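You operate a simulated robot arm through the tools that you are given. There is no shell and no other tool. Be economical: measure what you need, move in short steps, check, and stop when the job is done.

You run a simulated two-armed robot. Do the job below in one go: nothing can be reset, and whatever is moved stays where it is left.

JOB
Press the length power key three times. Fetch the 1200 N spring block from the vibrating table and set it on the trolley top. Put the white pad on top of the 75 mm spacer. Put the green pad on the long bench left of the vacuum. Put two of the steel blocks from the wall end of the green bench on the tray there. Put the core piece on the long bench away on the oven side of the wide bench. Put the card marked "27" from the black bench on the right bay of the mould rack. Any order will do. Set down upright: core piece.

The check looks at the end state, three seconds after you hand in, the way a careful person would. Anything else that was tipped, shoved, dropped, spilled or broken makes it a failure.

ROBOT AND FRAMES
Two 7-joint arms with two-finger parallel grippers on one trunk, on a base that drives. Base frame: it is fixed to the floor where the robot stands at the start and does not move with it; the origin is under the middle of the robot, x ahead of it, y to its left, z up. Readings come in m, rad, newtons and seconds.
The left shoulder is at the start at [0.05, 0.177, 1.129], the right one opposite. With the tool pointing down near the work surface each hand reaches from about 0.22 to 0.7 m from the robot's upright axis, wherever it stands, measured 20 degrees to its own side. Places, roughly: 75 mm spacer [-5.25, -1.25, 1]; card [-1.25, 0.5, 0.75]; core piece [-5.75, -4.5, 1]; green pad (10x7x4 cm) [-2.9, -5.4, 0.9]; length power key [0.5, 0.2, 0.9]; long bench left of the vacuum [-5.8, -4.2, 0.9]; oven side of the wide bench [-4.3, 2, 0.9]; right bay of the mould rack (22x24 cm) [-1.14, 3.16, 1.02]; spring block [-1.25, 0, 1]; steel block [-3, -6.5, 1]; tray [-3.25, -6.25, 0.75]; trolley top [-2.5, 0.6, 0.8]; white pad (7x5x3 cm) [-2.9, -5.2, 0.9]. Payload 3.43 kg a hand.
The tool frame of a hand sits at the grasp point between the pads (the TCP): z along the fingers, y along the line on which they close. The tips reach 0.034 m beyond it. The gripper opens to 0.128 m. The fingers are 0.024 m wide and 0.012 m thick; the gripper's body (0.048 by 0.13 m) begins 0.096 m behind the TCP.
Orientation is told as [roll, pitch, yaw] about the base's x, y, z axes, in that order, counted from this pose: with the fingers straight down and closing along the base's y, the tool's x points along the base's -x, its y along +y and its z along -z.

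CONTROLS
- The arms move only by the tool arm_command. It takes "left_increments", "right_increments" or both (then of equal length, played together; a hand with none holds still); each is a list of rows, each a list of 7 numbers: the turn, a rotation vector about the base's x, y, z in rad, then the shift along the base's x, y, z in m, then the opening, from 0 (shut) to 1 (fully open). In form: [[rx, ry, rz, dx, dy, dz, claw], ...]. A call has 1 to 12 rows; each row shifts and turns the commanded pose from where the row before left it. Each row takes 0.2 s and may step no farther than 0.05 m and 0.15 rad from the row before; otherwise, or with a gripper value out of range, the whole call is refused. Where a pose cannot be reached the arm comes as near as it can. A force on the tool above 40 N (or 10 N above the force at the start of the call, whichever is more), or a blocked arm, ends the call early, and 0.2 s more pass. The fingers move at their own pace (about 0.108 m/s each) and stop on an object; they squeeze with about 45 N. The grip force told is the motor's: it shows also when the fingers shut on nothing. Time passes only in rows, and 0.2 s behind the last, so rows that do not move let the fingers close. It gives the time, the measured TCP pose, the force on the tool (base axes), the opening and the grip force at its end, in the units of the frame above (readings bear some noise), with the torque about the TCP (base axes, N m) and any sound that the robot's microphone picked up.
- Cameras (640 x 400 px; columns grow to the right, rows downward): "scene" is now at [0.1556, 0.0324, 1.3094]; the picture's right is [0.36, -0.93, 0.00], its down [-0.36, -0.14, -0.92] and it looks along [0.86, 0.33, -0.39] (base axes); focal length 214 px, centre (320, 200). "left" rides on the left gripper at [0.076, 0.011, -0.16] in its tool frame; the picture's right is [-0.15, 0.99, 0.00], its down [-0.88, -0.13, -0.46] and it looks along [-0.45, -0.07, 0.89] (tool axes); focal length 234 px, centre (320, 200). "right" rides on the right gripper at [0.076, -0.011, -0.16] in its tool frame; the picture's right is [0.15, 0.99, 0.00], its down [-0.88, 0.13, -0.46] and it looks along [-0.45, 0.07, 0.89] (tool axes); focal length 234 px, centre (320, 200). There is no depth. A picture from a camera that has moved, and an enlarged one, comes with that camera's place and axes in the base frame and with its lens.
- camera(camera): a new picture of that camera. No time passes.
- move_column(by): slides the trunk up (or, below 0, down) by that many m; the arms and the scene camera ride with it, the base frame stays. It gives what a move gives, with no picture.
- drive_base(legs): drives the robot by 1 to 6 legs, each [ahead, turn to the left] in m and rad, along the robot's own axes; the way and the turn of a leg run together, so that a leg with both is an arc; at most 1.5 m and 3.142 rad a leg. The arms and the cameras ride along, it lands a little off, and it stops where it bumps. It gives what a move gives.
- head_to(pan, tilt): turns the head with the scene camera to pan (to the left, within 1.396 rad either way) and tilt (down, from -0.506 to 1.204), counted from straight ahead of the robot. It gives what a move gives.
- close_up(camera, box): a new picture of the part [left, top, right, bottom] of that camera's present view, enlarged. No time passes.
- sign_off(): hands the job in; it is judged then, once.

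Go step by step. Nothing tells you exact positions but the pictures and the camera data: compare them with the known pose of the tool, close in by small moves and look again before you grip or let go. The budget is 217 turns and 228 pictures, counting those below and the enlarged ones. Unless the task says otherwise, let go and move clear before handing in, and close with one line.

The tools are called after ">>>" as a command line: name --argument value ..., lists and objects as JSON in quotes. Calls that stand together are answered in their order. arm_command: Moves the arms, as the interface text tells. Its arguments: {"type":"object","properties":{"left_increments":{"type":"array"},"right_increments":{"type":"array"}},"required":[]} The other tools are called the same way: move_column (by) slides the trunk up or down; drive_base (legs) drives the base; head_to (pan, tilt) turns the head that bears the scene camera; camera (camera) takes a picture; close_up (camera, box) takes an enlarged picture of a part of a camera's view; sign_off () hands the job in.

At the start:

```text
clock: 0.0
left_tcp_pos: [0.3231, 0.3381, 1.158]
left_ee_rot: [0.001, 0.001, 0.0]
left_contact_force: [-0.2, -0.1, 0.7]
left_moment: [0.0, -0.01, 0.0]
left_width: 0.1279
left_finger_force: 0.0
right_tcp_pos: [0.3027, -0.0376, 1.2411]
right_ee_rot: [0.001, -0.001, 0.001]
right_contact_force: [0.1, 0.2, -0.6]
right_moment: [0.01, 0.03, 0.02]
right_width: 0.1278
right_finger_force: 0.0
trunk travel left (down, up): [-0.3, 0.101]
robot x, y, heading: [-0.0051, 0.0017, 0.004]
head pan, tilt: [0.372, 0.4]
```

scene: 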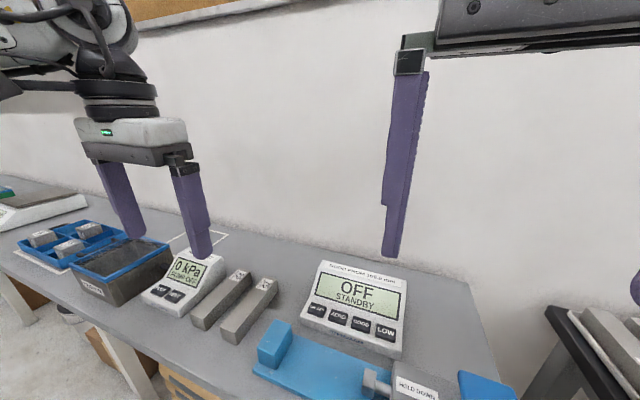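
right: 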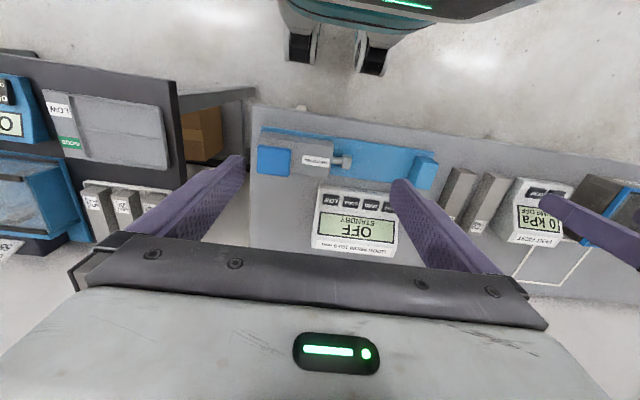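
left: 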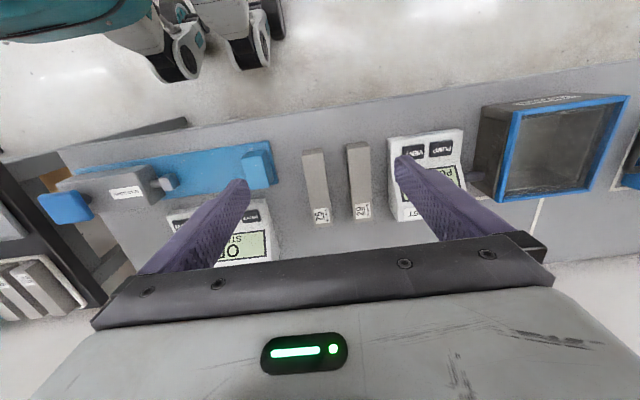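

I see a readout box saying "OFF STANDBY" with four keys on the bench ahead. I will enlarge it to find which one is the power key.

>>> close_up --camera "scene" --box '[240, 240, 440, 400]'

>>> close_up --camera "scene" --box '[0, 180, 260, 340]'

```text
2.50 times, centred on (340, 320) of scene
camera zoom: at [0.1556, 0.0324, 1.3094], right [0.36, -0.93, 0.0], down [-0.36, -0.14, -0.92], along [0.86, 0.33, -0.39], focal length 536 px, centre (270, -100)
```

zoom: 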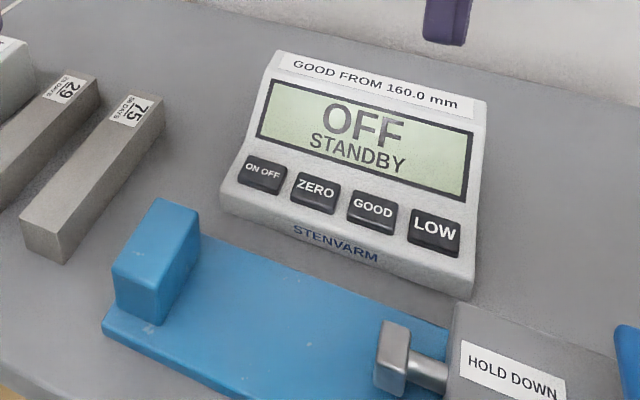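

```text
2.46 times, centred on (130, 260) of scene
camera zoom: at [0.1556, 0.0324, 1.3094], right [0.36, -0.93, 0.0], down [-0.36, -0.14, -0.92], along [0.86, 0.33, -0.39], focal length 528 px, centre (788, 52)
```

zoom: 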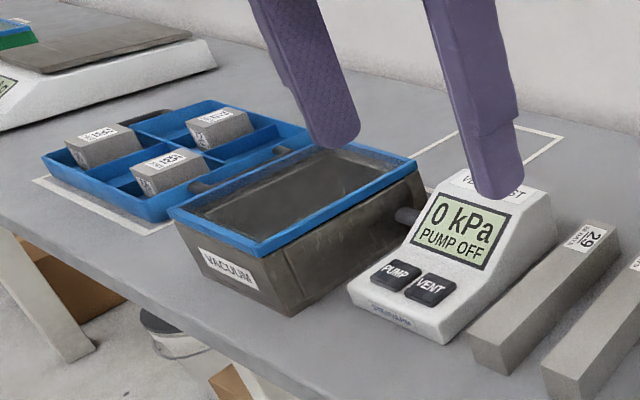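

The key marked ON OFF is the power key, at about [0.47, 0.16, 0.905]. I will refine this with the wrist cameras.

>>> close_up --camera "right" --box '[300, 160, 420, 260]'

>>> arm_command --left_increments '[[0, 0, 0, 0.03, -0.04, 0, 0], [0, 0, 0, 0.03, -0.045, 0, 0], [0, 0, 0, 0.03, -0.045, 0, 0], [0, 0, 0, 0.0, -0.03, 0, 0], [0, 0, 0, 0, 0, -0.03, 0], [0, 0, 0, 0, 0, -0.03, 0]]'

>>> camera --camera "left"

>>> camera --camera "scene"

```text
4.00 times, centred on (360, 210) of right
camera zoom: at [0.2266, -0.049, 1.4018], right [-0.15, 0.99, 0.0], down [0.88, 0.13, 0.46], along [0.45, 0.07, -0.89], focal length 937 px, centre (160, 160)
```

zoom: 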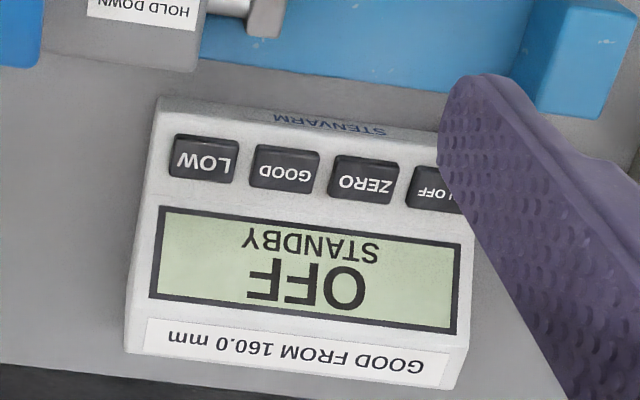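

```text
refused: row 2 steps farther than a row can; nothing moved
```

```text
221 pictures are left
camera left: at [0.2479, 0.3485, 1.3159], right [0.15, 0.99, 0.0], down [0.88, -0.13, 0.46], along [0.45, -0.07, -0.89], focal length 234 px, centre (320, 200)
```

left: 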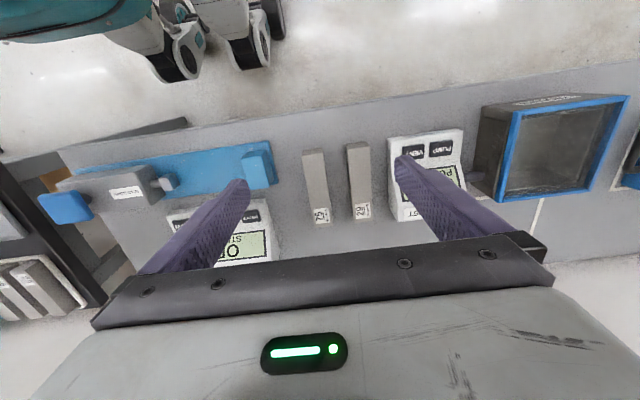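

```text
220 pictures are left
camera scene: at [0.1556, 0.0324, 1.3094], right [0.36, -0.93, 0.0], down [-0.36, -0.14, -0.92], along [0.86, 0.33, -0.39], focal length 214 px, centre (320, 200)
```

scene: 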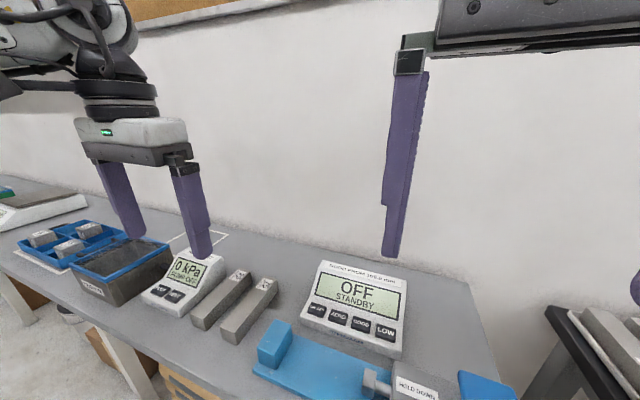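

The key comes out near [0.475, 0.165, 0.897]. I will bring the closed left fingers over it, staying high, and look.

>>> arm_command --left_increments '[[0, 0, 0, 0.0304, -0.0346, 0, 0], [0, 0, 0, 0.0304, -0.0346, 0, 0], [0, 0, 0, 0.0304, -0.0346, 0, 0], [0, 0, 0, 0.0304, -0.0346, 0, 0], [0, 0, 0, 0.0304, -0.0346, 0, 0], [0, 0, 0, 0, 0, -0.045, 0], [0, 0, 0, 0, 0, -0.045, 0], [0, 0, 0, 0, 0, -0.045, 0], [0, 0, 0, 0, 0, -0.04, 0], [0, 0, 0, 0, 0, 0, 0]]'

>>> camera --camera "scene"

>>> camera --camera "left"

```text
clock: 2.2
left_tcp_pos: [0.4598, 0.1826, 0.9749]
left_ee_rot: [0.001, 0.0, -0.001]
left_contact_force: [0.8, 0.6, 0.5]
left_moment: [-0.02, -0.01, 0.01]
left_width: 0.0002
left_finger_force: 33.0
left hand out of reach, approached as far as the arm can: row 5
right_tcp_pos: [0.303, -0.0377, 1.242]
right_ee_rot: [0.001, 0.0, -0.001]
right_contact_force: [0.1, -0.8, -0.5]
right_moment: [0.0, -0.01, 0.04]
right_width: 0.128
right_finger_force: 0.1
trunk travel left (down, up): [-0.3, 0.101]
robot x, y, heading: [0.0002, -0.0014, 0.003]
head pan, tilt: [0.372, 0.4]
```

```text
219 pictures are left
camera scene: at [0.1554, 0.0323, 1.3095], right [0.36, -0.93, 0.0], down [-0.36, -0.14, -0.92], along [0.86, 0.33, -0.39], focal length 214 px, centre (320, 200)
```

scene: 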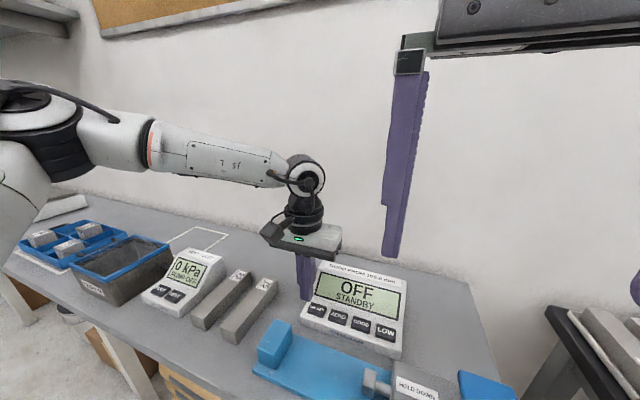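

```text
218 pictures are left
camera left: at [0.3857, 0.1923, 1.1329], right [0.15, 0.99, 0.0], down [0.88, -0.13, 0.46], along [0.45, -0.07, -0.89], focal length 234 px, centre (320, 200)
```

left: 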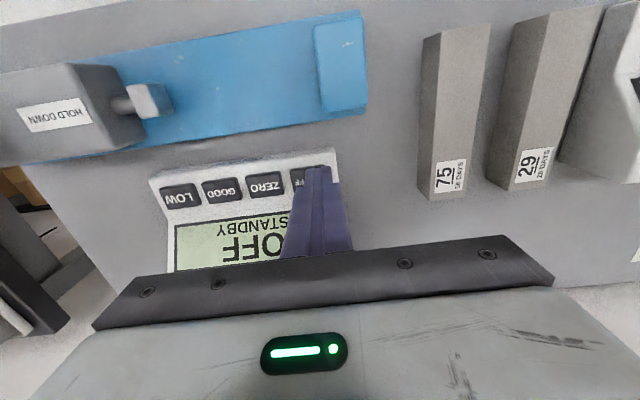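

The fingertips are a bit to the left of and short of the key. I will shift about 1.5 cm ahead and 2 cm right, then recheck.

>>> arm_command --left_increments '[[0, 0, 0, 0.015, -0.018, 0, 0], [0, 0, 0, 0, 0, -0.02, 0], [0, 0, 0, 0, 0, 0, 0]]'

>>> camera --camera "left"

>>> close_up --camera "scene" --box '[240, 220, 440, 380]'

```text
clock: 3.0
left_tcp_pos: [0.476, 0.1645, 0.9556]
left_ee_rot: [-0.002, 0.001, 0.0]
left_contact_force: [-0.1, -0.3, 0.6]
left_moment: [0.0, 0.0, -0.01]
left_width: 0.0002
left_finger_force: 33.0
right_tcp_pos: [0.3028, -0.0382, 1.2426]
right_ee_rot: [0.002, 0.0, 0.002]
right_contact_force: [0.3, 1.1, -0.1]
right_moment: [-0.01, 0.02, 0.01]
right_width: 0.1281
right_finger_force: 0.0
trunk travel left (down, up): [-0.3, 0.101]
robot x, y, heading: [0.0021, -0.0001, -0.002]
head pan, tilt: [0.372, 0.4]
```

```text
217 pictures are left
camera left: at [0.4009, 0.1753, 1.113], right [0.15, 0.99, 0.0], down [0.88, -0.13, 0.46], along [0.45, -0.07, -0.89], focal length 234 px, centre (320, 200)
```

left: 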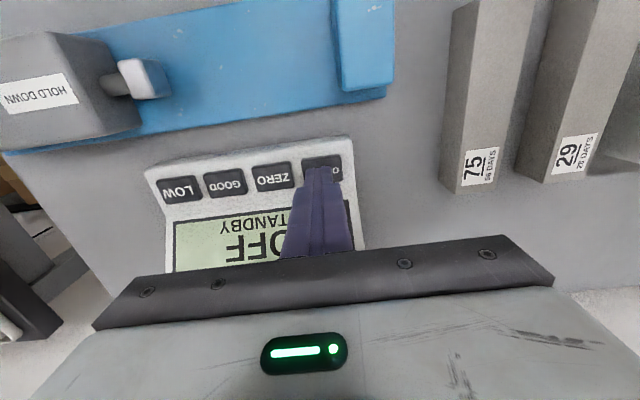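

```text
2.50 times, centred on (340, 300) of scene
camera zoom: at [0.1557, 0.0323, 1.3094], right [0.36, -0.93, 0.0], down [-0.36, -0.14, -0.92], along [0.86, 0.33, -0.39], focal length 536 px, centre (270, -50)
```

zoom: 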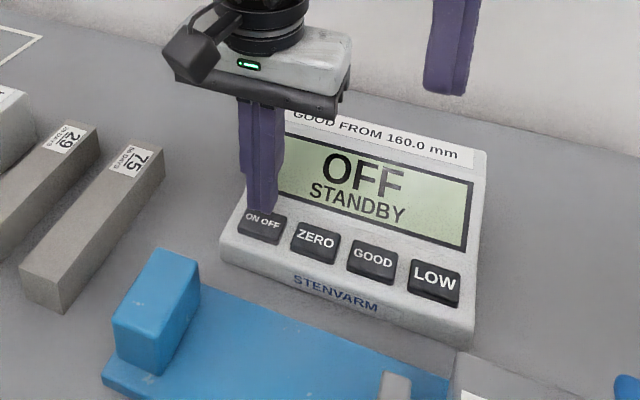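

The tips sit right over ON OFF. I will lower in small steps to press once.

>>> arm_command --left_increments '[[0, 0, 0, 0.002, 0, -0.015, 0], [0, 0, 0, 0, 0, -0.006, 0], [0, 0, 0, 0, 0, -0.004, 0], [0, 0, 0, 0, 0, -0.004, 0]]'

>>> close_up --camera "scene" --box '[240, 220, 440, 380]'

```text
clock: 4.0
left_tcp_pos: [0.4783, 0.1659, 0.9253]
left_ee_rot: [-0.001, -0.001, 0.001]
left_contact_force: [0.1, -0.1, 1.8]
left_moment: [0.02, 0.01, 0.05]
left_width: 0.0001
left_finger_force: 32.8
right_tcp_pos: [0.303, -0.0366, 1.2428]
right_ee_rot: [0.002, 0.001, 0.001]
right_contact_force: [0.0, -0.3, -0.9]
right_moment: [-0.01, -0.02, 0.02]
right_width: 0.128
right_finger_force: 0.1
trunk travel left (down, up): [-0.3, 0.101]
robot x, y, heading: [0.0016, -0.0012, -0.003]
head pan, tilt: [0.372, 0.4]
heard: click
```

```text
2.50 times, centred on (340, 300) of scene
camera zoom: at [0.1555, 0.0324, 1.3095], right [0.36, -0.93, 0.0], down [-0.36, -0.14, -0.92], along [0.86, 0.33, -0.39], focal length 536 px, centre (270, -50)
```

zoom: 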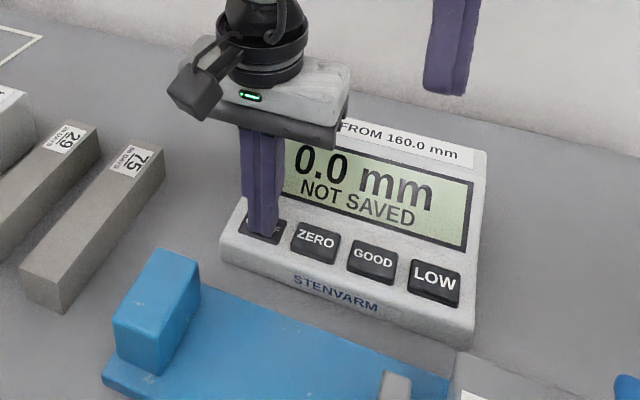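

A click and the display turned on. I will release and press a second time.

>>> arm_command --left_increments '[[0, 0, 0, 0, 0, 0.02, 0], [0, 0, 0, 0, 0, 0, 0], [0, 0, 0, 0, 0, -0.012, 0], [0, 0, 0, 0, 0, -0.004, 0], [0, 0, 0, 0, 0, -0.004, 0]]'

>>> close_up --camera "scene" --box '[240, 220, 440, 380]'

```text
clock: 5.2
left_tcp_pos: [0.4775, 0.1668, 0.9272]
left_ee_rot: [0.001, -0.002, -0.001]
left_contact_force: [1.0, 0.7, 0.9]
left_moment: [0.01, 0.01, -0.01]
left_width: 0.0004
left_finger_force: 33.2
right_tcp_pos: [0.3026, -0.0384, 1.2433]
right_ee_rot: [0.0, 0.0, 0.0]
right_contact_force: [0.1, -0.6, -0.9]
right_moment: [0.03, -0.02, -0.04]
right_width: 0.1279
right_finger_force: 0.0
trunk travel left (down, up): [-0.3, 0.101]
robot x, y, heading: [-0.0023, 0.0024, 0.001]
head pan, tilt: [0.372, 0.4]
heard: click
```

```text
2.50 times, centred on (340, 300) of scene
camera zoom: at [0.1555, 0.0323, 1.3095], right [0.36, -0.93, 0.0], down [-0.36, -0.14, -0.92], along [0.86, 0.33, -0.39], focal length 536 px, centre (270, -50)
```

zoom: 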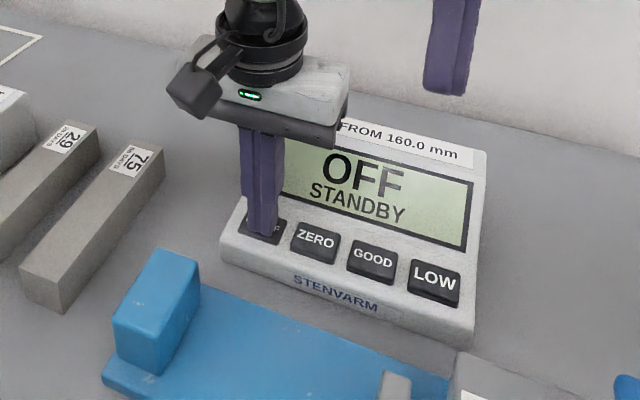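

Second press registered. Third press now.

>>> arm_command --left_increments '[[0, 0, 0, 0, 0, 0.02, 0], [0, 0, 0, 0, 0, 0, 0], [0, 0, 0, 0, 0, -0.012, 0], [0, 0, 0, 0, 0, -0.004, 0], [0, 0, 0, 0, 0, -0.004, 0]]'

>>> close_up --camera "scene" --box '[240, 220, 440, 380]'

```text
clock: 6.4
left_tcp_pos: [0.4779, 0.1649, 0.9285]
left_ee_rot: [0.0, -0.002, 0.0]
left_contact_force: [0.8, 0.3, 1.6]
left_moment: [-0.02, -0.02, 0.0]
left_width: 0.0
left_finger_force: 33.1
right_tcp_pos: [0.3025, -0.0372, 1.2428]
right_ee_rot: [0.002, 0.001, 0.0]
right_contact_force: [0.1, -0.1, -0.3]
right_moment: [-0.01, -0.03, -0.02]
right_width: 0.1278
right_finger_force: 0.1
trunk travel left (down, up): [-0.3, 0.101]
robot x, y, heading: [-0.0029, 0.0005, 0.001]
head pan, tilt: [0.372, 0.4]
heard: click
```

```text
2.50 times, centred on (340, 300) of scene
camera zoom: at [0.1556, 0.0324, 1.3095], right [0.36, -0.93, 0.0], down [-0.36, -0.14, -0.92], along [0.86, 0.33, -0.39], focal length 536 px, centre (270, -50)
```

zoom: 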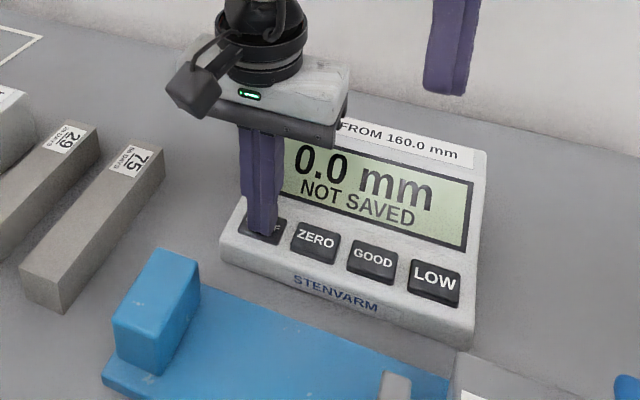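

All three presses registered. I will raise and tuck the left hand clear, then look around before turning.

>>> arm_command --left_increments '[[0, 0, 0, 0, 0, 0.045, 0], [0, 0, 0, 0, 0, 0.045, 0], [0, 0, 0, 0, 0, 0.045, 0], [0, 0, 0, 0, 0, 0.045, 0], [0, 0, 0, -0.04, 0.02, 0.02, 0], [0, 0, 0, -0.04, 0.025, 0.01, 0], [0, 0, 0, -0.04, 0.025, 0.01, 0], [0, 0, 0, -0.04, 0.025, 0.01, 1], [0, 0, 0, -0.01, 0.02, 0, 1]]' --right_increments '[[0, 0, 0, 0, -0.04, 0, 1], [0, 0, 0, 0, -0.04, 0, 1], [0, 0, 0, 0, -0.04, 0, 1], [0, 0, 0, 0, -0.04, 0, 1], [0, 0, 0, 0, -0.04, 0, 1], [0, 0, 0, 0, 0, 0, 1], [0, 0, 0, 0, 0, 0, 1], [0, 0, 0, 0, 0, 0, 1], [0, 0, 0, 0, 0, 0, 1]]'

>>> head_to --pan 1.39 --tilt 0.4

>>> camera --camera "scene"

>>> head_to --pan -1.39 --tilt 0.4

>>> camera --camera "scene"

```text
clock: 8.4
left_tcp_pos: [0.3102, 0.286, 1.1345]
left_ee_rot: [0.0, 0.0, 0.0]
left_contact_force: [-0.1, 0.6, 0.1]
left_moment: [0.04, 0.0, -0.01]
left_width: 0.1245
left_finger_force: 0.0
left hand out of reach, approached as far as the arm can: row 4
right_tcp_pos: [0.3018, -0.2376, 1.2425]
right_ee_rot: [0.001, 0.0, 0.001]
right_contact_force: [0.1, 0.1, 0.5]
right_moment: [0.04, -0.02, 0.01]
right_width: 0.1282
right_finger_force: 0.0
trunk travel left (down, up): [-0.3, 0.101]
robot x, y, heading: [0.0005, -0.0006, 0.0]
head pan, tilt: [0.372, 0.4]
```

```text
clock: 9.7
left_tcp_pos: [0.3112, 0.2846, 1.1342]
left_ee_rot: [-0.001, 0.0, 0.0]
left_contact_force: [-0.9, 0.8, 0.2]
left_moment: [0.0, 0.0, 0.01]
left_width: 0.1276
left_finger_force: 0.0
right_tcp_pos: [0.3023, -0.2372, 1.2408]
right_ee_rot: [0.002, 0.0, 0.0]
right_contact_force: [0.0, -0.3, 0.2]
right_moment: [0.02, -0.02, 0.01]
right_width: 0.128
right_finger_force: 0.0
trunk travel left (down, up): [-0.3, 0.101]
robot x, y, heading: [0.0011, 0.0048, 0.001]
head pan, tilt: [1.389, 0.4]
```

```text
212 pictures are left
camera scene: at [0.0861, 0.0899, 1.3095], right [0.98, -0.18, 0.0], down [-0.07, -0.38, -0.92], along [0.17, 0.91, -0.39], focal length 214 px, centre (320, 200)
```

scene: 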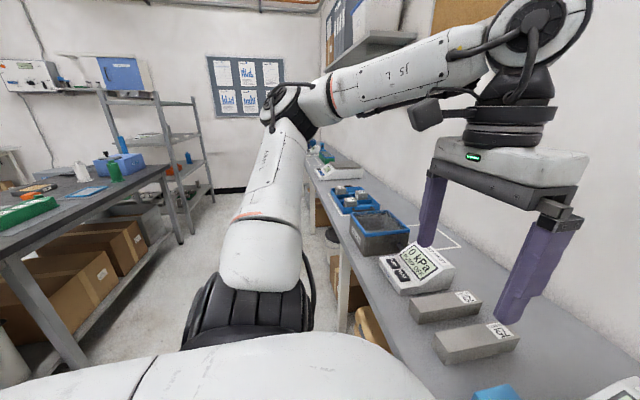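

```text
clock: 12.1
left_tcp_pos: [0.3123, 0.2848, 1.1329]
left_ee_rot: [0.001, 0.0, 0.002]
left_contact_force: [1.2, -0.3, 0.3]
left_moment: [-0.01, 0.01, 0.01]
left_width: 0.1281
left_finger_force: 0.0
right_tcp_pos: [0.3031, -0.2378, 1.2425]
right_ee_rot: [0.002, 0.0, 0.001]
right_contact_force: [0.5, 0.7, -0.7]
right_moment: [-0.01, -0.01, 0.0]
right_width: 0.1279
right_finger_force: 0.1
trunk travel left (down, up): [-0.3, 0.101]
robot x, y, heading: [-0.0039, 0.0011, -0.001]
head pan, tilt: [-1.389, 0.4]
```

```text
211 pictures are left
camera scene: at [0.0861, -0.0923, 1.3095], right [-0.98, -0.18, 0.0], down [-0.07, 0.38, -0.92], along [0.17, -0.91, -0.39], focal length 214 px, centre (320, 200)
```

scene: 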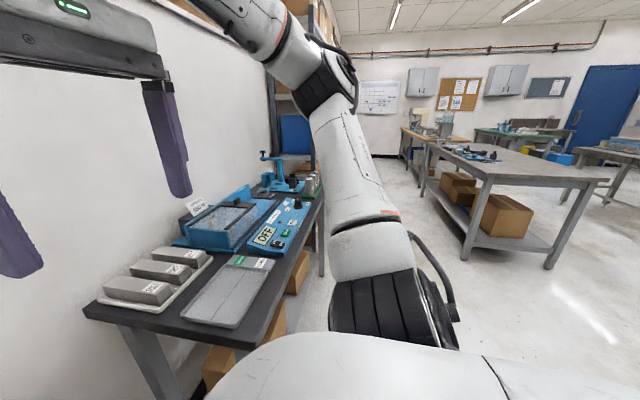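

The floor is clear right around me. I will turn to face the other way.

>>> drive_base --legs '[[0, 1.5708], [0, 1.5708]]'

>>> head_to --pan 0 --tilt 0.35

>>> camera --camera "scene"

>>> head_to --pan -0.9 --tilt 0.35

>>> camera --camera "scene"

>>> head_to --pan 0.9 --tilt 0.35

>>> camera --camera "scene"

```text
clock: 20.2
left_tcp_pos: [-0.3112, -0.2856, 1.1354]
left_ee_rot: [-0.001, 0.001, 3.141]
left_contact_force: [0.7, 0.2, 0.7]
left_moment: [0.02, -0.03, 0.0]
left_width: 0.1282
left_finger_force: 0.0
right_tcp_pos: [-0.3023, 0.2366, 1.2424]
right_ee_rot: [0.002, 0.001, 3.139]
right_contact_force: [0.1, 0.5, 1.0]
right_moment: [0.01, -0.03, 0.0]
right_width: 0.1279
right_finger_force: 0.2
trunk travel left (down, up): [-0.3, 0.101]
robot x, y, heading: [-0.0009, 0.0006, 3.142]
head pan, tilt: [-1.389, 0.4]
```

```text
clock: 21.7
left_tcp_pos: [-0.3121, -0.2836, 1.1351]
left_ee_rot: [-0.001, 0.0, 3.141]
left_contact_force: [0.4, -0.7, 0.7]
left_moment: [0.01, 0.0, 0.03]
left_width: 0.1285
left_finger_force: 0.2
right_tcp_pos: [-0.3034, 0.2381, 1.2435]
right_ee_rot: [0.001, 0.0, 3.139]
right_contact_force: [0.3, -0.2, 0.2]
right_moment: [-0.01, 0.03, 0.01]
right_width: 0.1279
right_finger_force: 0.1
trunk travel left (down, up): [-0.3, 0.101]
robot x, y, heading: [0.0015, 0.001, 3.14]
head pan, tilt: [0.0, 0.351]
```

```text
210 pictures are left
camera scene: at [-0.1638, -0.0009, 1.314], right [0.0, 1.0, 0.0], down [0.34, 0.0, -0.94], along [-0.94, 0.0, -0.34], focal length 214 px, centre (320, 200)
```

scene: 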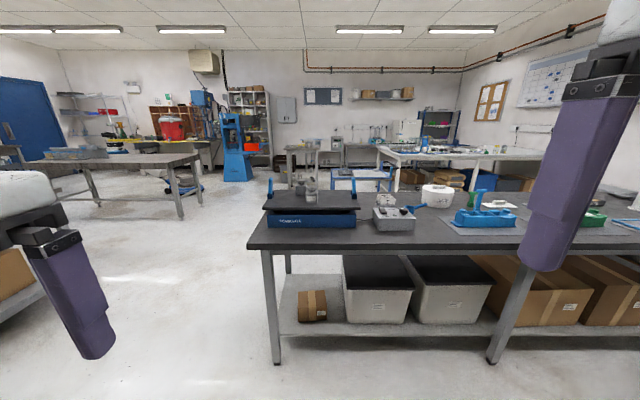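

```text
clock: 22.9
left_tcp_pos: [-0.3124, -0.2846, 1.1352]
left_ee_rot: [0.0, -0.001, 3.14]
left_contact_force: [0.1, 0.6, -0.8]
left_moment: [0.04, 0.01, 0.0]
left_width: 0.1282
left_finger_force: 0.1
right_tcp_pos: [-0.302, 0.2378, 1.2409]
right_ee_rot: [0.0, -0.001, 3.14]
right_contact_force: [0.5, -0.3, 0.4]
right_moment: [0.0, -0.02, -0.02]
right_width: 0.1282
right_finger_force: 0.1
trunk travel left (down, up): [-0.3, 0.101]
robot x, y, heading: [0.0008, -0.0008, 3.142]
head pan, tilt: [-0.901, 0.351]
```

```text
209 pictures are left
camera scene: at [-0.1285, 0.0719, 1.314], right [0.78, 0.62, 0.0], down [0.21, -0.27, -0.94], along [-0.58, 0.74, -0.34], focal length 214 px, centre (320, 200)
```

scene: 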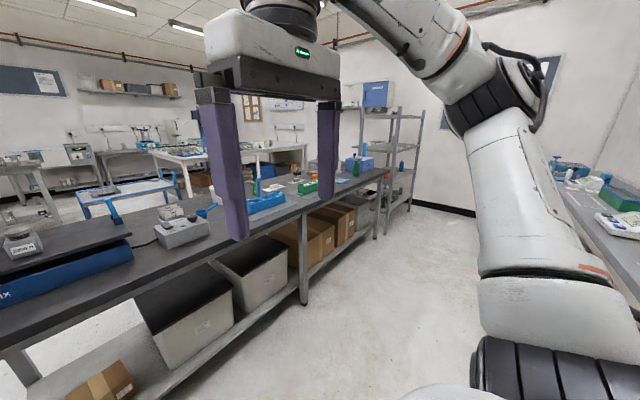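

```text
clock: 24.7
left_tcp_pos: [-0.3106, -0.2848, 1.1351]
left_ee_rot: [0.0, 0.0, 3.141]
left_contact_force: [-0.3, -0.7, 0.4]
left_moment: [0.02, 0.0, 0.02]
left_width: 0.128
left_finger_force: 0.0
right_tcp_pos: [-0.3027, 0.2368, 1.2425]
right_ee_rot: [0.003, -0.001, 3.14]
right_contact_force: [0.2, -0.3, -0.4]
right_moment: [0.02, 0.02, -0.02]
right_width: 0.1279
right_finger_force: 0.1
trunk travel left (down, up): [-0.3, 0.101]
robot x, y, heading: [-0.0002, -0.0011, 3.142]
head pan, tilt: [0.901, 0.351]
```

```text
208 pictures are left
camera scene: at [-0.1287, -0.074, 1.314], right [-0.78, 0.62, 0.0], down [0.21, 0.27, -0.94], along [-0.58, -0.73, -0.34], focal length 214 px, centre (320, 200)
```

scene: 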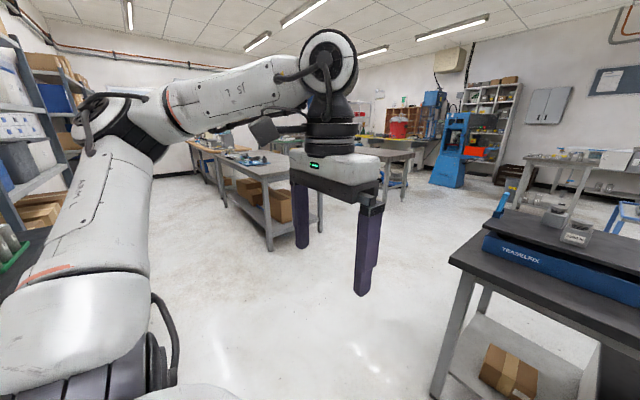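

The vibrating table is straight ahead at the left end of the dark bench. I will enlarge the table and the items next to it.

>>> head_to --pan 0 --tilt 0.35

>>> close_up --camera "scene" --box '[240, 160, 440, 280]'

>>> close_up --camera "scene" --box '[430, 120, 640, 260]'

```text
clock: 25.9
left_tcp_pos: [-0.3119, -0.2843, 1.1348]
left_ee_rot: [0.0, 0.0, 3.141]
left_contact_force: [0.1, -0.8, 0.0]
left_moment: [0.06, 0.0, -0.03]
left_width: 0.1279
left_finger_force: 0.1
right_tcp_pos: [-0.3018, 0.2367, 1.2417]
right_ee_rot: [0.001, 0.001, 3.138]
right_contact_force: [-0.1, 0.2, -0.7]
right_moment: [-0.03, -0.02, 0.02]
right_width: 0.1277
right_finger_force: 0.1
trunk travel left (down, up): [-0.3, 0.101]
robot x, y, heading: [0.0014, 0.001, 3.137]
head pan, tilt: [0.0, 0.351]
```

```text
3.20 times, centred on (340, 220) of scene
camera zoom: at [-0.1638, -0.001, 1.314], right [0.0, 1.0, 0.0], down [0.34, 0.0, -0.94], along [-0.94, 0.0, -0.34], focal length 686 px, centre (256, 136)
```

zoom: 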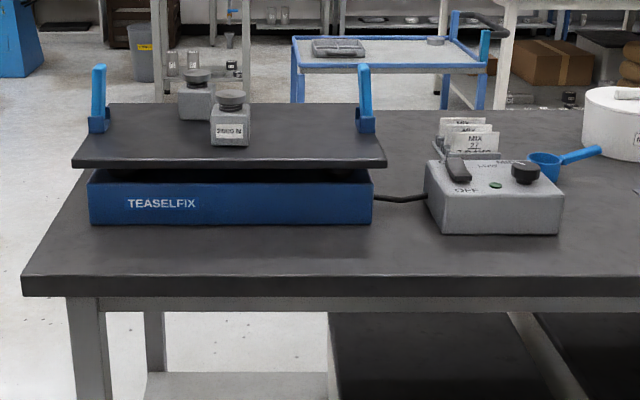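

```text
2.86 times, centred on (535, 190) of scene
camera zoom: at [-0.1638, -0.001, 1.314], right [0.0, 1.0, 0.0], down [0.34, 0.0, -0.94], along [-0.94, 0.0, -0.34], focal length 613 px, centre (-294, 229)
```

zoom: 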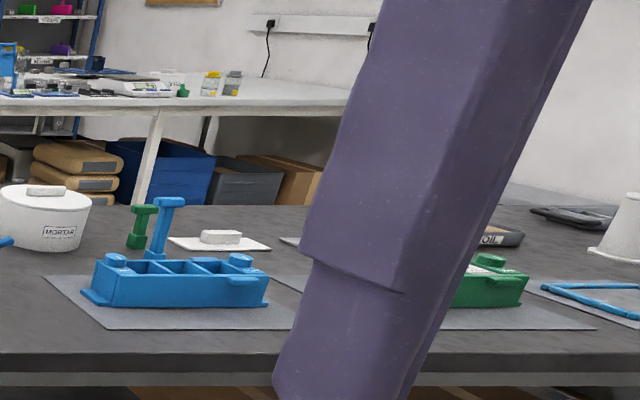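

Two spring blocks stand on the table and a set of cards stands behind the switch box. I will drive closer to read them.

>>> drive_base --legs '[[0.4, 0]]'

>>> head_to --pan 0 --tilt 0.55

>>> camera --camera "scene"

>>> close_up --camera "scene" --box '[220, 120, 400, 240]'

>>> close_up --camera "scene" --box '[390, 100, 570, 230]'

```text
clock: 28.4
left_tcp_pos: [-0.7189, -0.284, 1.1356]
left_ee_rot: [0.001, 0.0, 3.142]
left_contact_force: [0.4, -0.2, -0.2]
left_moment: [0.01, -0.01, -0.04]
left_width: 0.1281
left_finger_force: 0.0
right_tcp_pos: [-0.7091, 0.2378, 1.2427]
right_ee_rot: [0.0, 0.0, 3.139]
right_contact_force: [-0.7, 0.2, -0.8]
right_moment: [0.04, -0.04, 0.0]
right_width: 0.128
right_finger_force: 0.1
trunk travel left (down, up): [-0.3, 0.101]
robot x, y, heading: [-0.407, -0.0039, 3.144]
head pan, tilt: [0.0, 0.351]
```

```text
clock: 29.2
left_tcp_pos: [-0.7177, -0.2845, 1.1333]
left_ee_rot: [0.001, -0.001, 3.142]
left_contact_force: [-0.4, -0.2, 0.7]
left_moment: [0.0, -0.02, -0.02]
left_width: 0.128
left_finger_force: 0.0
right_tcp_pos: [-0.7077, 0.2383, 1.2429]
right_ee_rot: [0.002, -0.001, 3.14]
right_contact_force: [0.7, -0.7, 0.0]
right_moment: [0.0, 0.01, -0.04]
right_width: 0.1281
right_finger_force: 0.1
trunk travel left (down, up): [-0.3, 0.101]
robot x, y, heading: [-0.4042, 0.0005, 3.143]
head pan, tilt: [0.0, 0.55]
```

```text
205 pictures are left
camera scene: at [-0.5667, -0.0005, 1.2958], right [0.0, 1.0, 0.0], down [0.52, 0.0, -0.85], along [-0.85, 0.0, -0.52], focal length 214 px, centre (320, 200)
```

scene: 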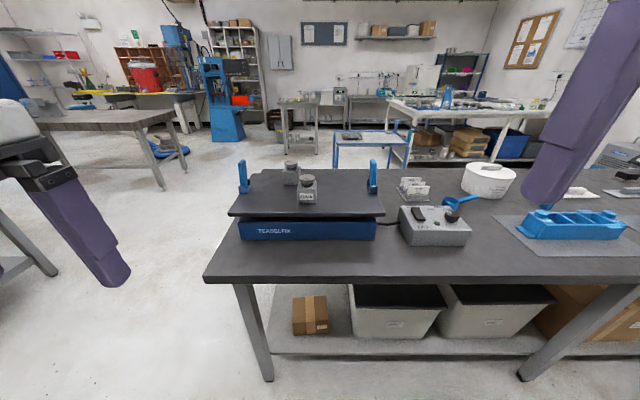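

```text
3.33 times, centred on (310, 180) of scene
camera zoom: at [-0.5667, -0.0005, 1.2958], right [0.0, 1.0, 0.0], down [0.52, 0.0, -0.85], along [-0.85, 0.0, -0.52], focal length 715 px, centre (353, 267)
```

zoom: 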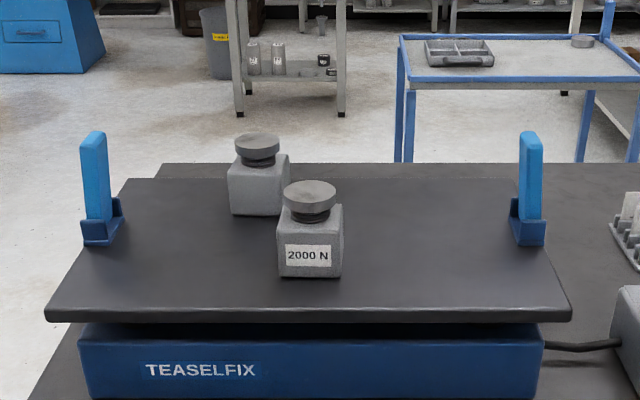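

```text
3.08 times, centred on (480, 165) of scene
camera zoom: at [-0.5667, -0.0005, 1.2958], right [0.0, 1.0, 0.0], down [0.52, 0.0, -0.85], along [-0.85, 0.0, -0.52], focal length 660 px, centre (-172, 308)
```

zoom: 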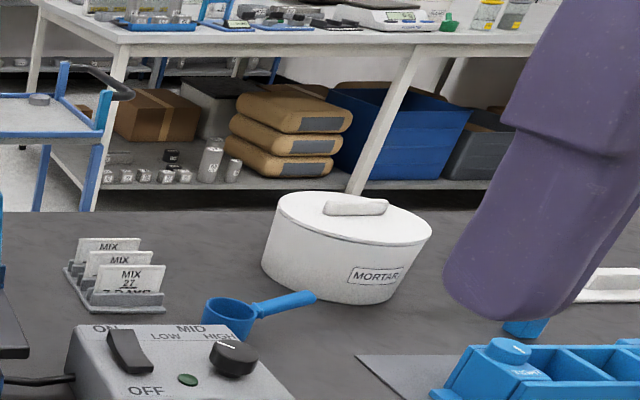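

The front block reads 2000 N and the front card in the rack reads MIX 27. I will go a little closer and check the rear block's label.

>>> drive_base --legs '[[0.22, 0]]'

>>> head_to --pan 0.1 --tilt 0.6

>>> camera --camera "scene"

>>> close_up --camera "scene" --box '[240, 110, 400, 230]'

>>> camera --camera "left"

```text
clock: 30.8
left_tcp_pos: [-0.9345, -0.2837, 1.1348]
left_ee_rot: [0.0, 0.0, 3.14]
left_contact_force: [-0.2, -0.8, 0.5]
left_moment: [-0.01, -0.06, 0.0]
left_width: 0.1283
left_finger_force: 0.0
right_tcp_pos: [-0.9245, 0.2378, 1.2435]
right_ee_rot: [0.001, 0.001, 3.138]
right_contact_force: [-0.6, -0.4, -0.7]
right_moment: [-0.01, -0.03, 0.0]
right_width: 0.1283
right_finger_force: 0.1
trunk travel left (down, up): [-0.3, 0.101]
robot x, y, heading: [-0.6223, 0.0055, 3.134]
head pan, tilt: [0.0, 0.55]
```

```text
clock: 31.5
left_tcp_pos: [-0.9321, -0.2832, 1.1339]
left_ee_rot: [-0.001, -0.001, 3.14]
left_contact_force: [0.5, 0.1, -0.4]
left_moment: [-0.01, 0.0, 0.0]
left_width: 0.1279
left_finger_force: 0.0
right_tcp_pos: [-0.9224, 0.239, 1.2426]
right_ee_rot: [0.003, 0.0, 3.14]
right_contact_force: [-0.5, 0.5, -0.5]
right_moment: [0.0, 0.02, -0.02]
right_width: 0.1279
right_finger_force: 0.1
trunk travel left (down, up): [-0.3, 0.101]
robot x, y, heading: [-0.62, -0.0001, 3.136]
head pan, tilt: [0.099, 0.6]
```

```text
202 pictures are left
camera scene: at [-0.7798, -0.0088, 1.2913], right [-0.1, 1.0, 0.0], down [0.56, 0.05, -0.83], along [-0.82, -0.08, -0.56], focal length 214 px, centre (320, 200)
```

scene: 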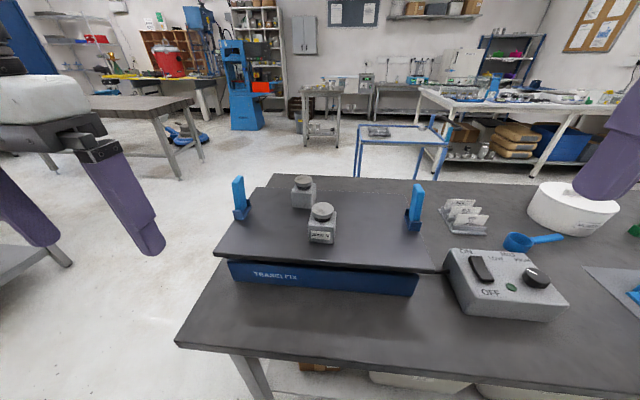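

```text
3.33 times, centred on (320, 170) of scene
camera zoom: at [-0.7798, -0.0088, 1.2913], right [-0.1, 1.0, 0.0], down [0.56, 0.05, -0.83], along [-0.82, -0.08, -0.56], focal length 715 px, centre (320, 300)
```

zoom: 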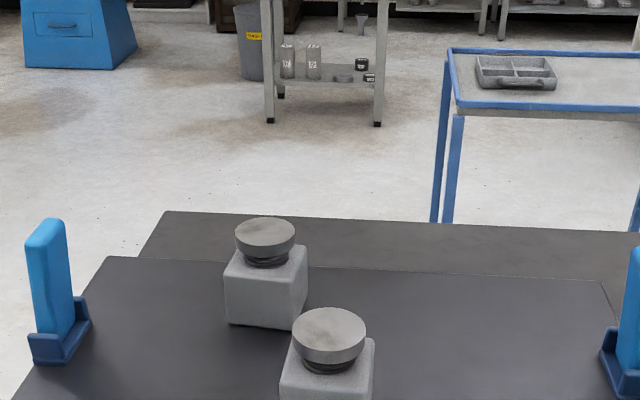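

```text
200 pictures are left
camera left: at [-0.8565, -0.2954, 1.2925], right [-0.15, -0.99, 0.0], down [-0.88, 0.13, 0.46], along [-0.45, 0.07, -0.89], focal length 234 px, centre (320, 200)
```

left: 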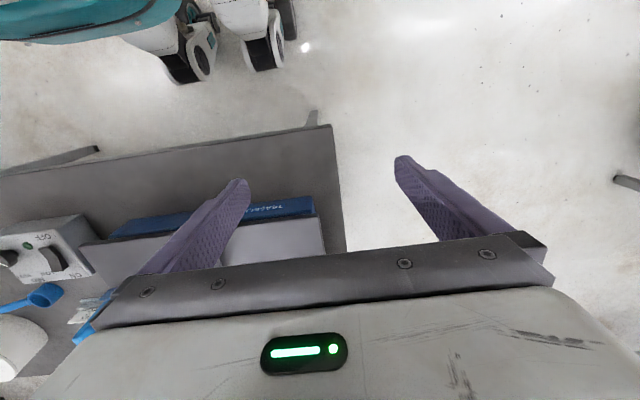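

The unlabelled-front rear block must be the 1200 N one (I will confirm once lifted); it is at about [-1.25, -0.10], resting at z≈0.96. I will raise the trunk for reach and bring the left hand over it.

>>> move_column --by 0.09

>>> arm_command --left_increments '[[0, 0, 0, -0.039, 0.023, 0, 0.75], [0, 0, 0, -0.039, 0.023, 0, 0.75], [0, 0, 0, -0.039, 0.023, 0, 0.75], [0, 0, 0, -0.039, 0.023, 0, 0.75], [0, 0, 0, -0.039, 0.023, -0.01, 0.75], [0, 0, 0, -0.039, 0.023, -0.015, 0.75], [0, 0, 0, -0.037, 0.022, -0.02, 0.75], [0, 0, 0, -0.036, 0.022, -0.02, 0.75], [0, 0, 0, 0, 0, -0.03, 0.75]]'

>>> camera --camera "left"

>>> camera --camera "scene"

```text
clock: 32.8
left_tcp_pos: [-0.9326, -0.2833, 1.2244]
left_ee_rot: [0.0, 0.0, 3.139]
left_contact_force: [0.7, -0.1, -0.5]
left_moment: [0.0, -0.02, 0.0]
left_width: 0.128
left_finger_force: 0.1
right_tcp_pos: [-0.9224, 0.2381, 1.3334]
right_ee_rot: [0.0, -0.002, 3.14]
right_contact_force: [-0.7, 0.7, 0.4]
right_moment: [0.0, -0.01, 0.0]
right_width: 0.128
right_finger_force: 0.0
trunk travel left (down, up): [-0.39, 0.011]
robot x, y, heading: [-0.6214, 0.0018, 3.142]
head pan, tilt: [0.099, 0.6]
```

```text
clock: 34.8
left_tcp_pos: [-1.1204, -0.1989, 1.1771]
left_ee_rot: [0.001, 0.0, 3.14]
left_contact_force: [0.3, 0.3, 0.7]
left_moment: [-0.03, -0.01, -0.01]
left_width: 0.0959
left_finger_force: 0.0
left hand out of reach, approached as far as the arm can: row 5, 6, 7, 8
right_tcp_pos: [-0.9228, 0.2382, 1.3327]
right_ee_rot: [0.002, -0.004, 3.137]
right_contact_force: [0.3, -0.7, -0.5]
right_moment: [0.02, -0.02, -0.03]
right_width: 0.1277
right_finger_force: 0.0
trunk travel left (down, up): [-0.39, 0.011]
robot x, y, heading: [-0.6238, 0.0022, 3.136]
head pan, tilt: [0.099, 0.6]
```

```text
199 pictures are left
camera left: at [-1.0439, -0.2114, 1.335], right [-0.15, -0.99, 0.0], down [-0.88, 0.13, 0.46], along [-0.45, 0.07, -0.89], focal length 234 px, centre (320, 200)
```

left: 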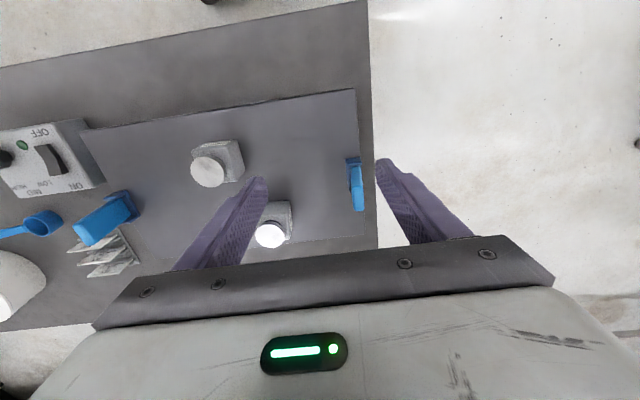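

```text
198 pictures are left
camera scene: at [-0.7799, -0.0089, 1.3812], right [-0.1, 1.0, 0.0], down [0.56, 0.06, -0.83], along [-0.82, -0.08, -0.56], focal length 214 px, centre (320, 200)
```

scene: 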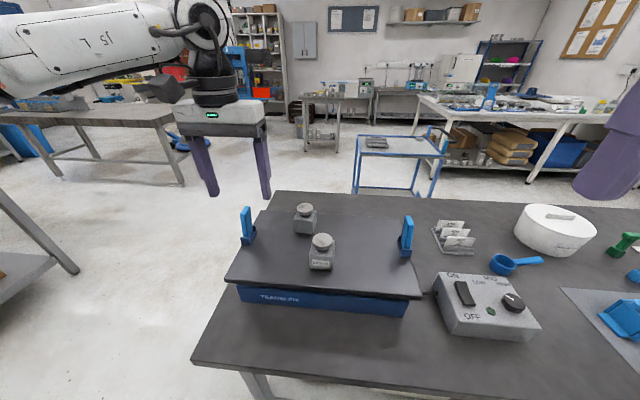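

The hand runs out of reach when high, so I will lower to a height just above the knobs and clamps and go in at that level.

>>> arm_command --left_increments '[[0, 0, 0, 0, 0.045, 0, 0.75], [0, 0, 0, 0, 0.045, -0.01, 0.75], [0, 0, 0, 0, 0.006, -0.04, 0.75], [0, 0, 0, 0, 0, -0.012, 0.75], [0, 0, 0, 0, 0, 0, 0.75]]'

```text
clock: 36.0
left_tcp_pos: [-1.1154, -0.1738, 1.1224]
left_ee_rot: [0.001, 0.0, 3.138]
left_contact_force: [0.4, -0.3, 0.2]
left_moment: [-0.03, -0.01, 0.02]
left_width: 0.0959
left_finger_force: 0.1
left hand out of reach, approached as far as the arm can: row 1, 2
right_tcp_pos: [-0.9235, 0.2386, 1.3321]
right_ee_rot: [0.001, -0.002, 3.139]
right_contact_force: [-0.4, -0.2, 0.9]
right_moment: [0.0, -0.02, -0.01]
right_width: 0.128
right_finger_force: 0.0
trunk travel left (down, up): [-0.39, 0.011]
robot x, y, heading: [-0.6221, 0.0027, 3.14]
head pan, tilt: [0.099, 0.6]
```

>>> arm_command --left_increments '[[0, 0, 0, -0.02, 0.035, -0.01, 0.75], [0, 0, 0, -0.02, 0.035, 0, 0.75], [0, 0, 0, -0.045, 0, 0, 0.75], [0, 0, 0, -0.045, 0, 0, 0.75], [0, 0, 0, 0, 0, 0, 0.75]]'

>>> camera --camera "left"

```text
clock: 37.1
left_tcp_pos: [-1.1554, -0.2047, 1.1069]
left_ee_rot: [-0.002, -0.003, 3.14]
left_contact_force: [1.2, -0.8, -0.6]
left_moment: [-0.01, 0.01, -0.01]
left_width: 0.0962
left_finger_force: 0.1
left hand out of reach, approached as far as the arm can: row 1, 2, 3, 4
right_tcp_pos: [-0.9225, 0.238, 1.3316]
right_ee_rot: [0.003, -0.003, 3.141]
right_contact_force: [-0.7, -0.3, -0.1]
right_moment: [0.04, -0.01, 0.0]
right_width: 0.1277
right_finger_force: 0.1
trunk travel left (down, up): [-0.39, 0.011]
robot x, y, heading: [-0.6187, 0.0004, 3.137]
head pan, tilt: [0.099, 0.6]
```

```text
197 pictures are left
camera left: at [-1.079, -0.2179, 1.2648], right [-0.15, -0.99, 0.0], down [-0.88, 0.13, 0.46], along [-0.45, 0.07, -0.89], focal length 234 px, centre (320, 200)
```

left: 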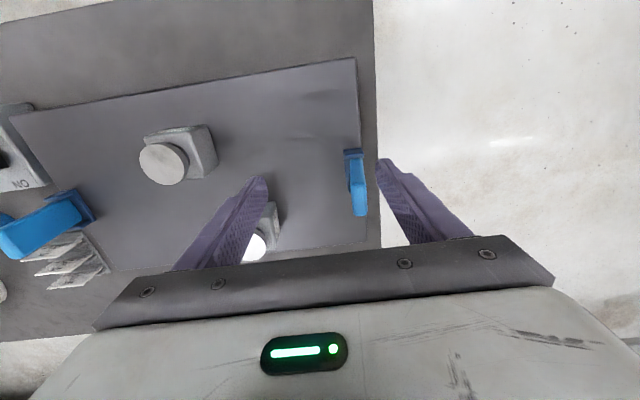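

The arm is short by a few centimetres; from the wheel positions the base front is about 0.2 m ahead of its axis, so I can go 0.1 m nearer. First I pull the hand back and over, then drive.

>>> arm_command --left_increments '[[0, 0, 0, 0.045, 0, 0.02, 0.75], [0, 0, 0, 0.045, 0.02, 0.02, 0.75], [0, 0, 0, 0.02, 0.04, 0, 0.75], [0, 0, 0, 0.0, 0.045, 0, 0.75], [0, 0, 0, 0, 0, 0, 0.75]]'

>>> drive_base --legs '[[0.1, 0]]'

>>> camera --camera "left"

```text
refused: row 2 steps farther than a row can; nothing moved
```

```text
clock: 38.3
left_tcp_pos: [-1.2545, -0.204, 1.1068]
left_ee_rot: [-0.002, -0.002, 3.14]
left_contact_force: [-0.1, -0.2, -1.3]
left_moment: [-0.02, -0.01, -0.02]
left_width: 0.096
left_finger_force: 0.0
right_tcp_pos: [-1.022, 0.2396, 1.3328]
right_ee_rot: [0.001, 0.001, 3.14]
right_contact_force: [-0.6, -0.3, -0.7]
right_moment: [0.01, -0.04, 0.02]
right_width: 0.1282
right_finger_force: 0.1
trunk travel left (down, up): [-0.39, 0.011]
robot x, y, heading: [-0.7183, 0.0013, 3.138]
head pan, tilt: [0.099, 0.6]
```

```text
196 pictures are left
camera left: at [-1.1774, -0.2175, 1.2646], right [-0.15, -0.99, 0.0], down [-0.88, 0.13, 0.46], along [-0.45, 0.07, -0.89], focal length 234 px, centre (320, 200)
```

left: 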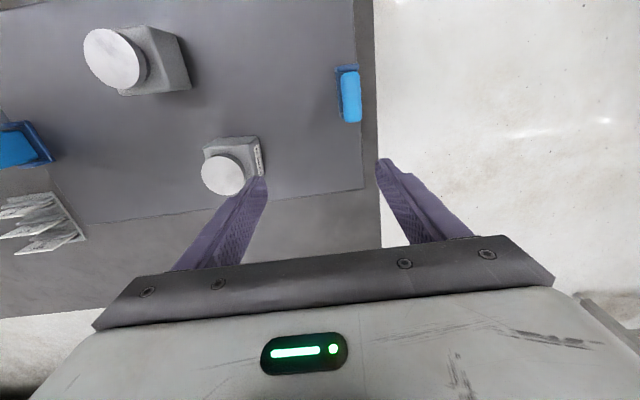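

My row was refused but the drive went ahead; luckily the fingers cleared the clamp. A label is visible on the rear block's side, so I will enlarge it.

>>> close_up --camera "left" --box '[190, 120, 280, 210]'

```text
4.44 times, centred on (235, 165) of left
camera zoom: at [-1.1774, -0.2175, 1.2646], right [-0.15, -0.99, 0.0], down [-0.88, 0.13, 0.46], along [-0.45, 0.07, -0.89], focal length 1041 px, centre (698, 356)
```

zoom: 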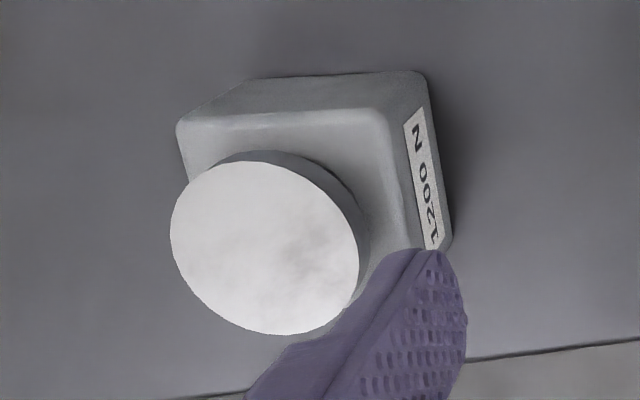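

It is the 1200 N block, centred at about [-1.253, -0.099], knob top ~1.03. I will move over it at this height.

>>> arm_command --left_increments '[[0, 0, -0.035, 0, 0.035, 0, 0.85], [0, 0, -0.035, 0, 0.035, 0, 0.85], [0, 0, 0, 0.001, 0.035, 0, 0.85], [0, 0, 0, 0, 0, 0, 0.85]]'

>>> camera --camera "left"

>>> close_up --camera "scene" --box '[200, 120, 400, 280]'

```text
clock: 39.3
left_tcp_pos: [-1.2048, -0.1562, 1.1034]
left_ee_rot: [-0.004, -0.006, 3.069]
left_contact_force: [-0.4, 0.1, 1.0]
left_moment: [0.03, -0.04, 0.01]
left_width: 0.1089
left_finger_force: 0.1
left hand out of reach, approached as far as the arm can: row 1, 2, 3
right_tcp_pos: [-1.0206, 0.2387, 1.3327]
right_ee_rot: [0.0, -0.002, 3.139]
right_contact_force: [0.1, -0.3, 0.3]
right_moment: [0.01, -0.04, 0.03]
right_width: 0.128
right_finger_force: 0.1
trunk travel left (down, up): [-0.39, 0.011]
robot x, y, heading: [-0.7221, -0.0004, 3.133]
head pan, tilt: [0.099, 0.6]
```

```text
194 pictures are left
camera left: at [-1.1285, -0.1737, 1.2608], right [-0.22, -0.98, 0.0], down [-0.87, 0.19, 0.46], along [-0.45, 0.1, -0.89], focal length 234 px, centre (320, 200)
```

left: 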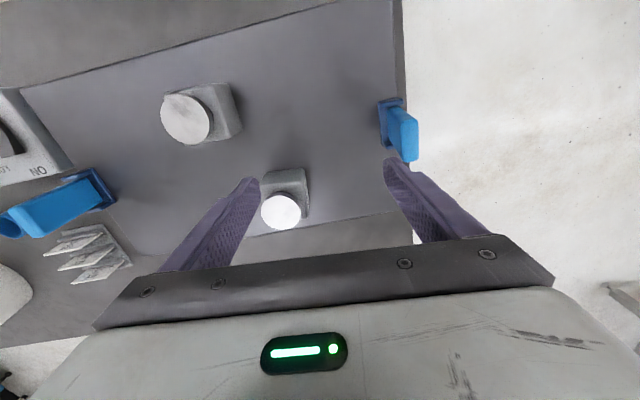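

```text
2.50 times, centred on (300, 200) of scene
camera zoom: at [-0.878, -0.0088, 1.3812], right [-0.1, 1.0, 0.0], down [0.56, 0.06, -0.82], along [-0.82, -0.08, -0.57], focal length 536 px, centre (370, 200)
```

zoom: 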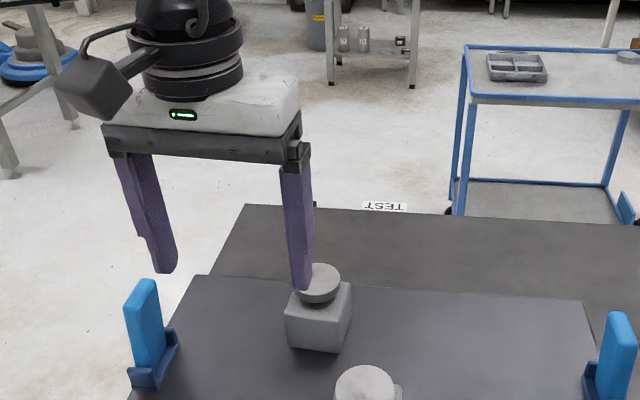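

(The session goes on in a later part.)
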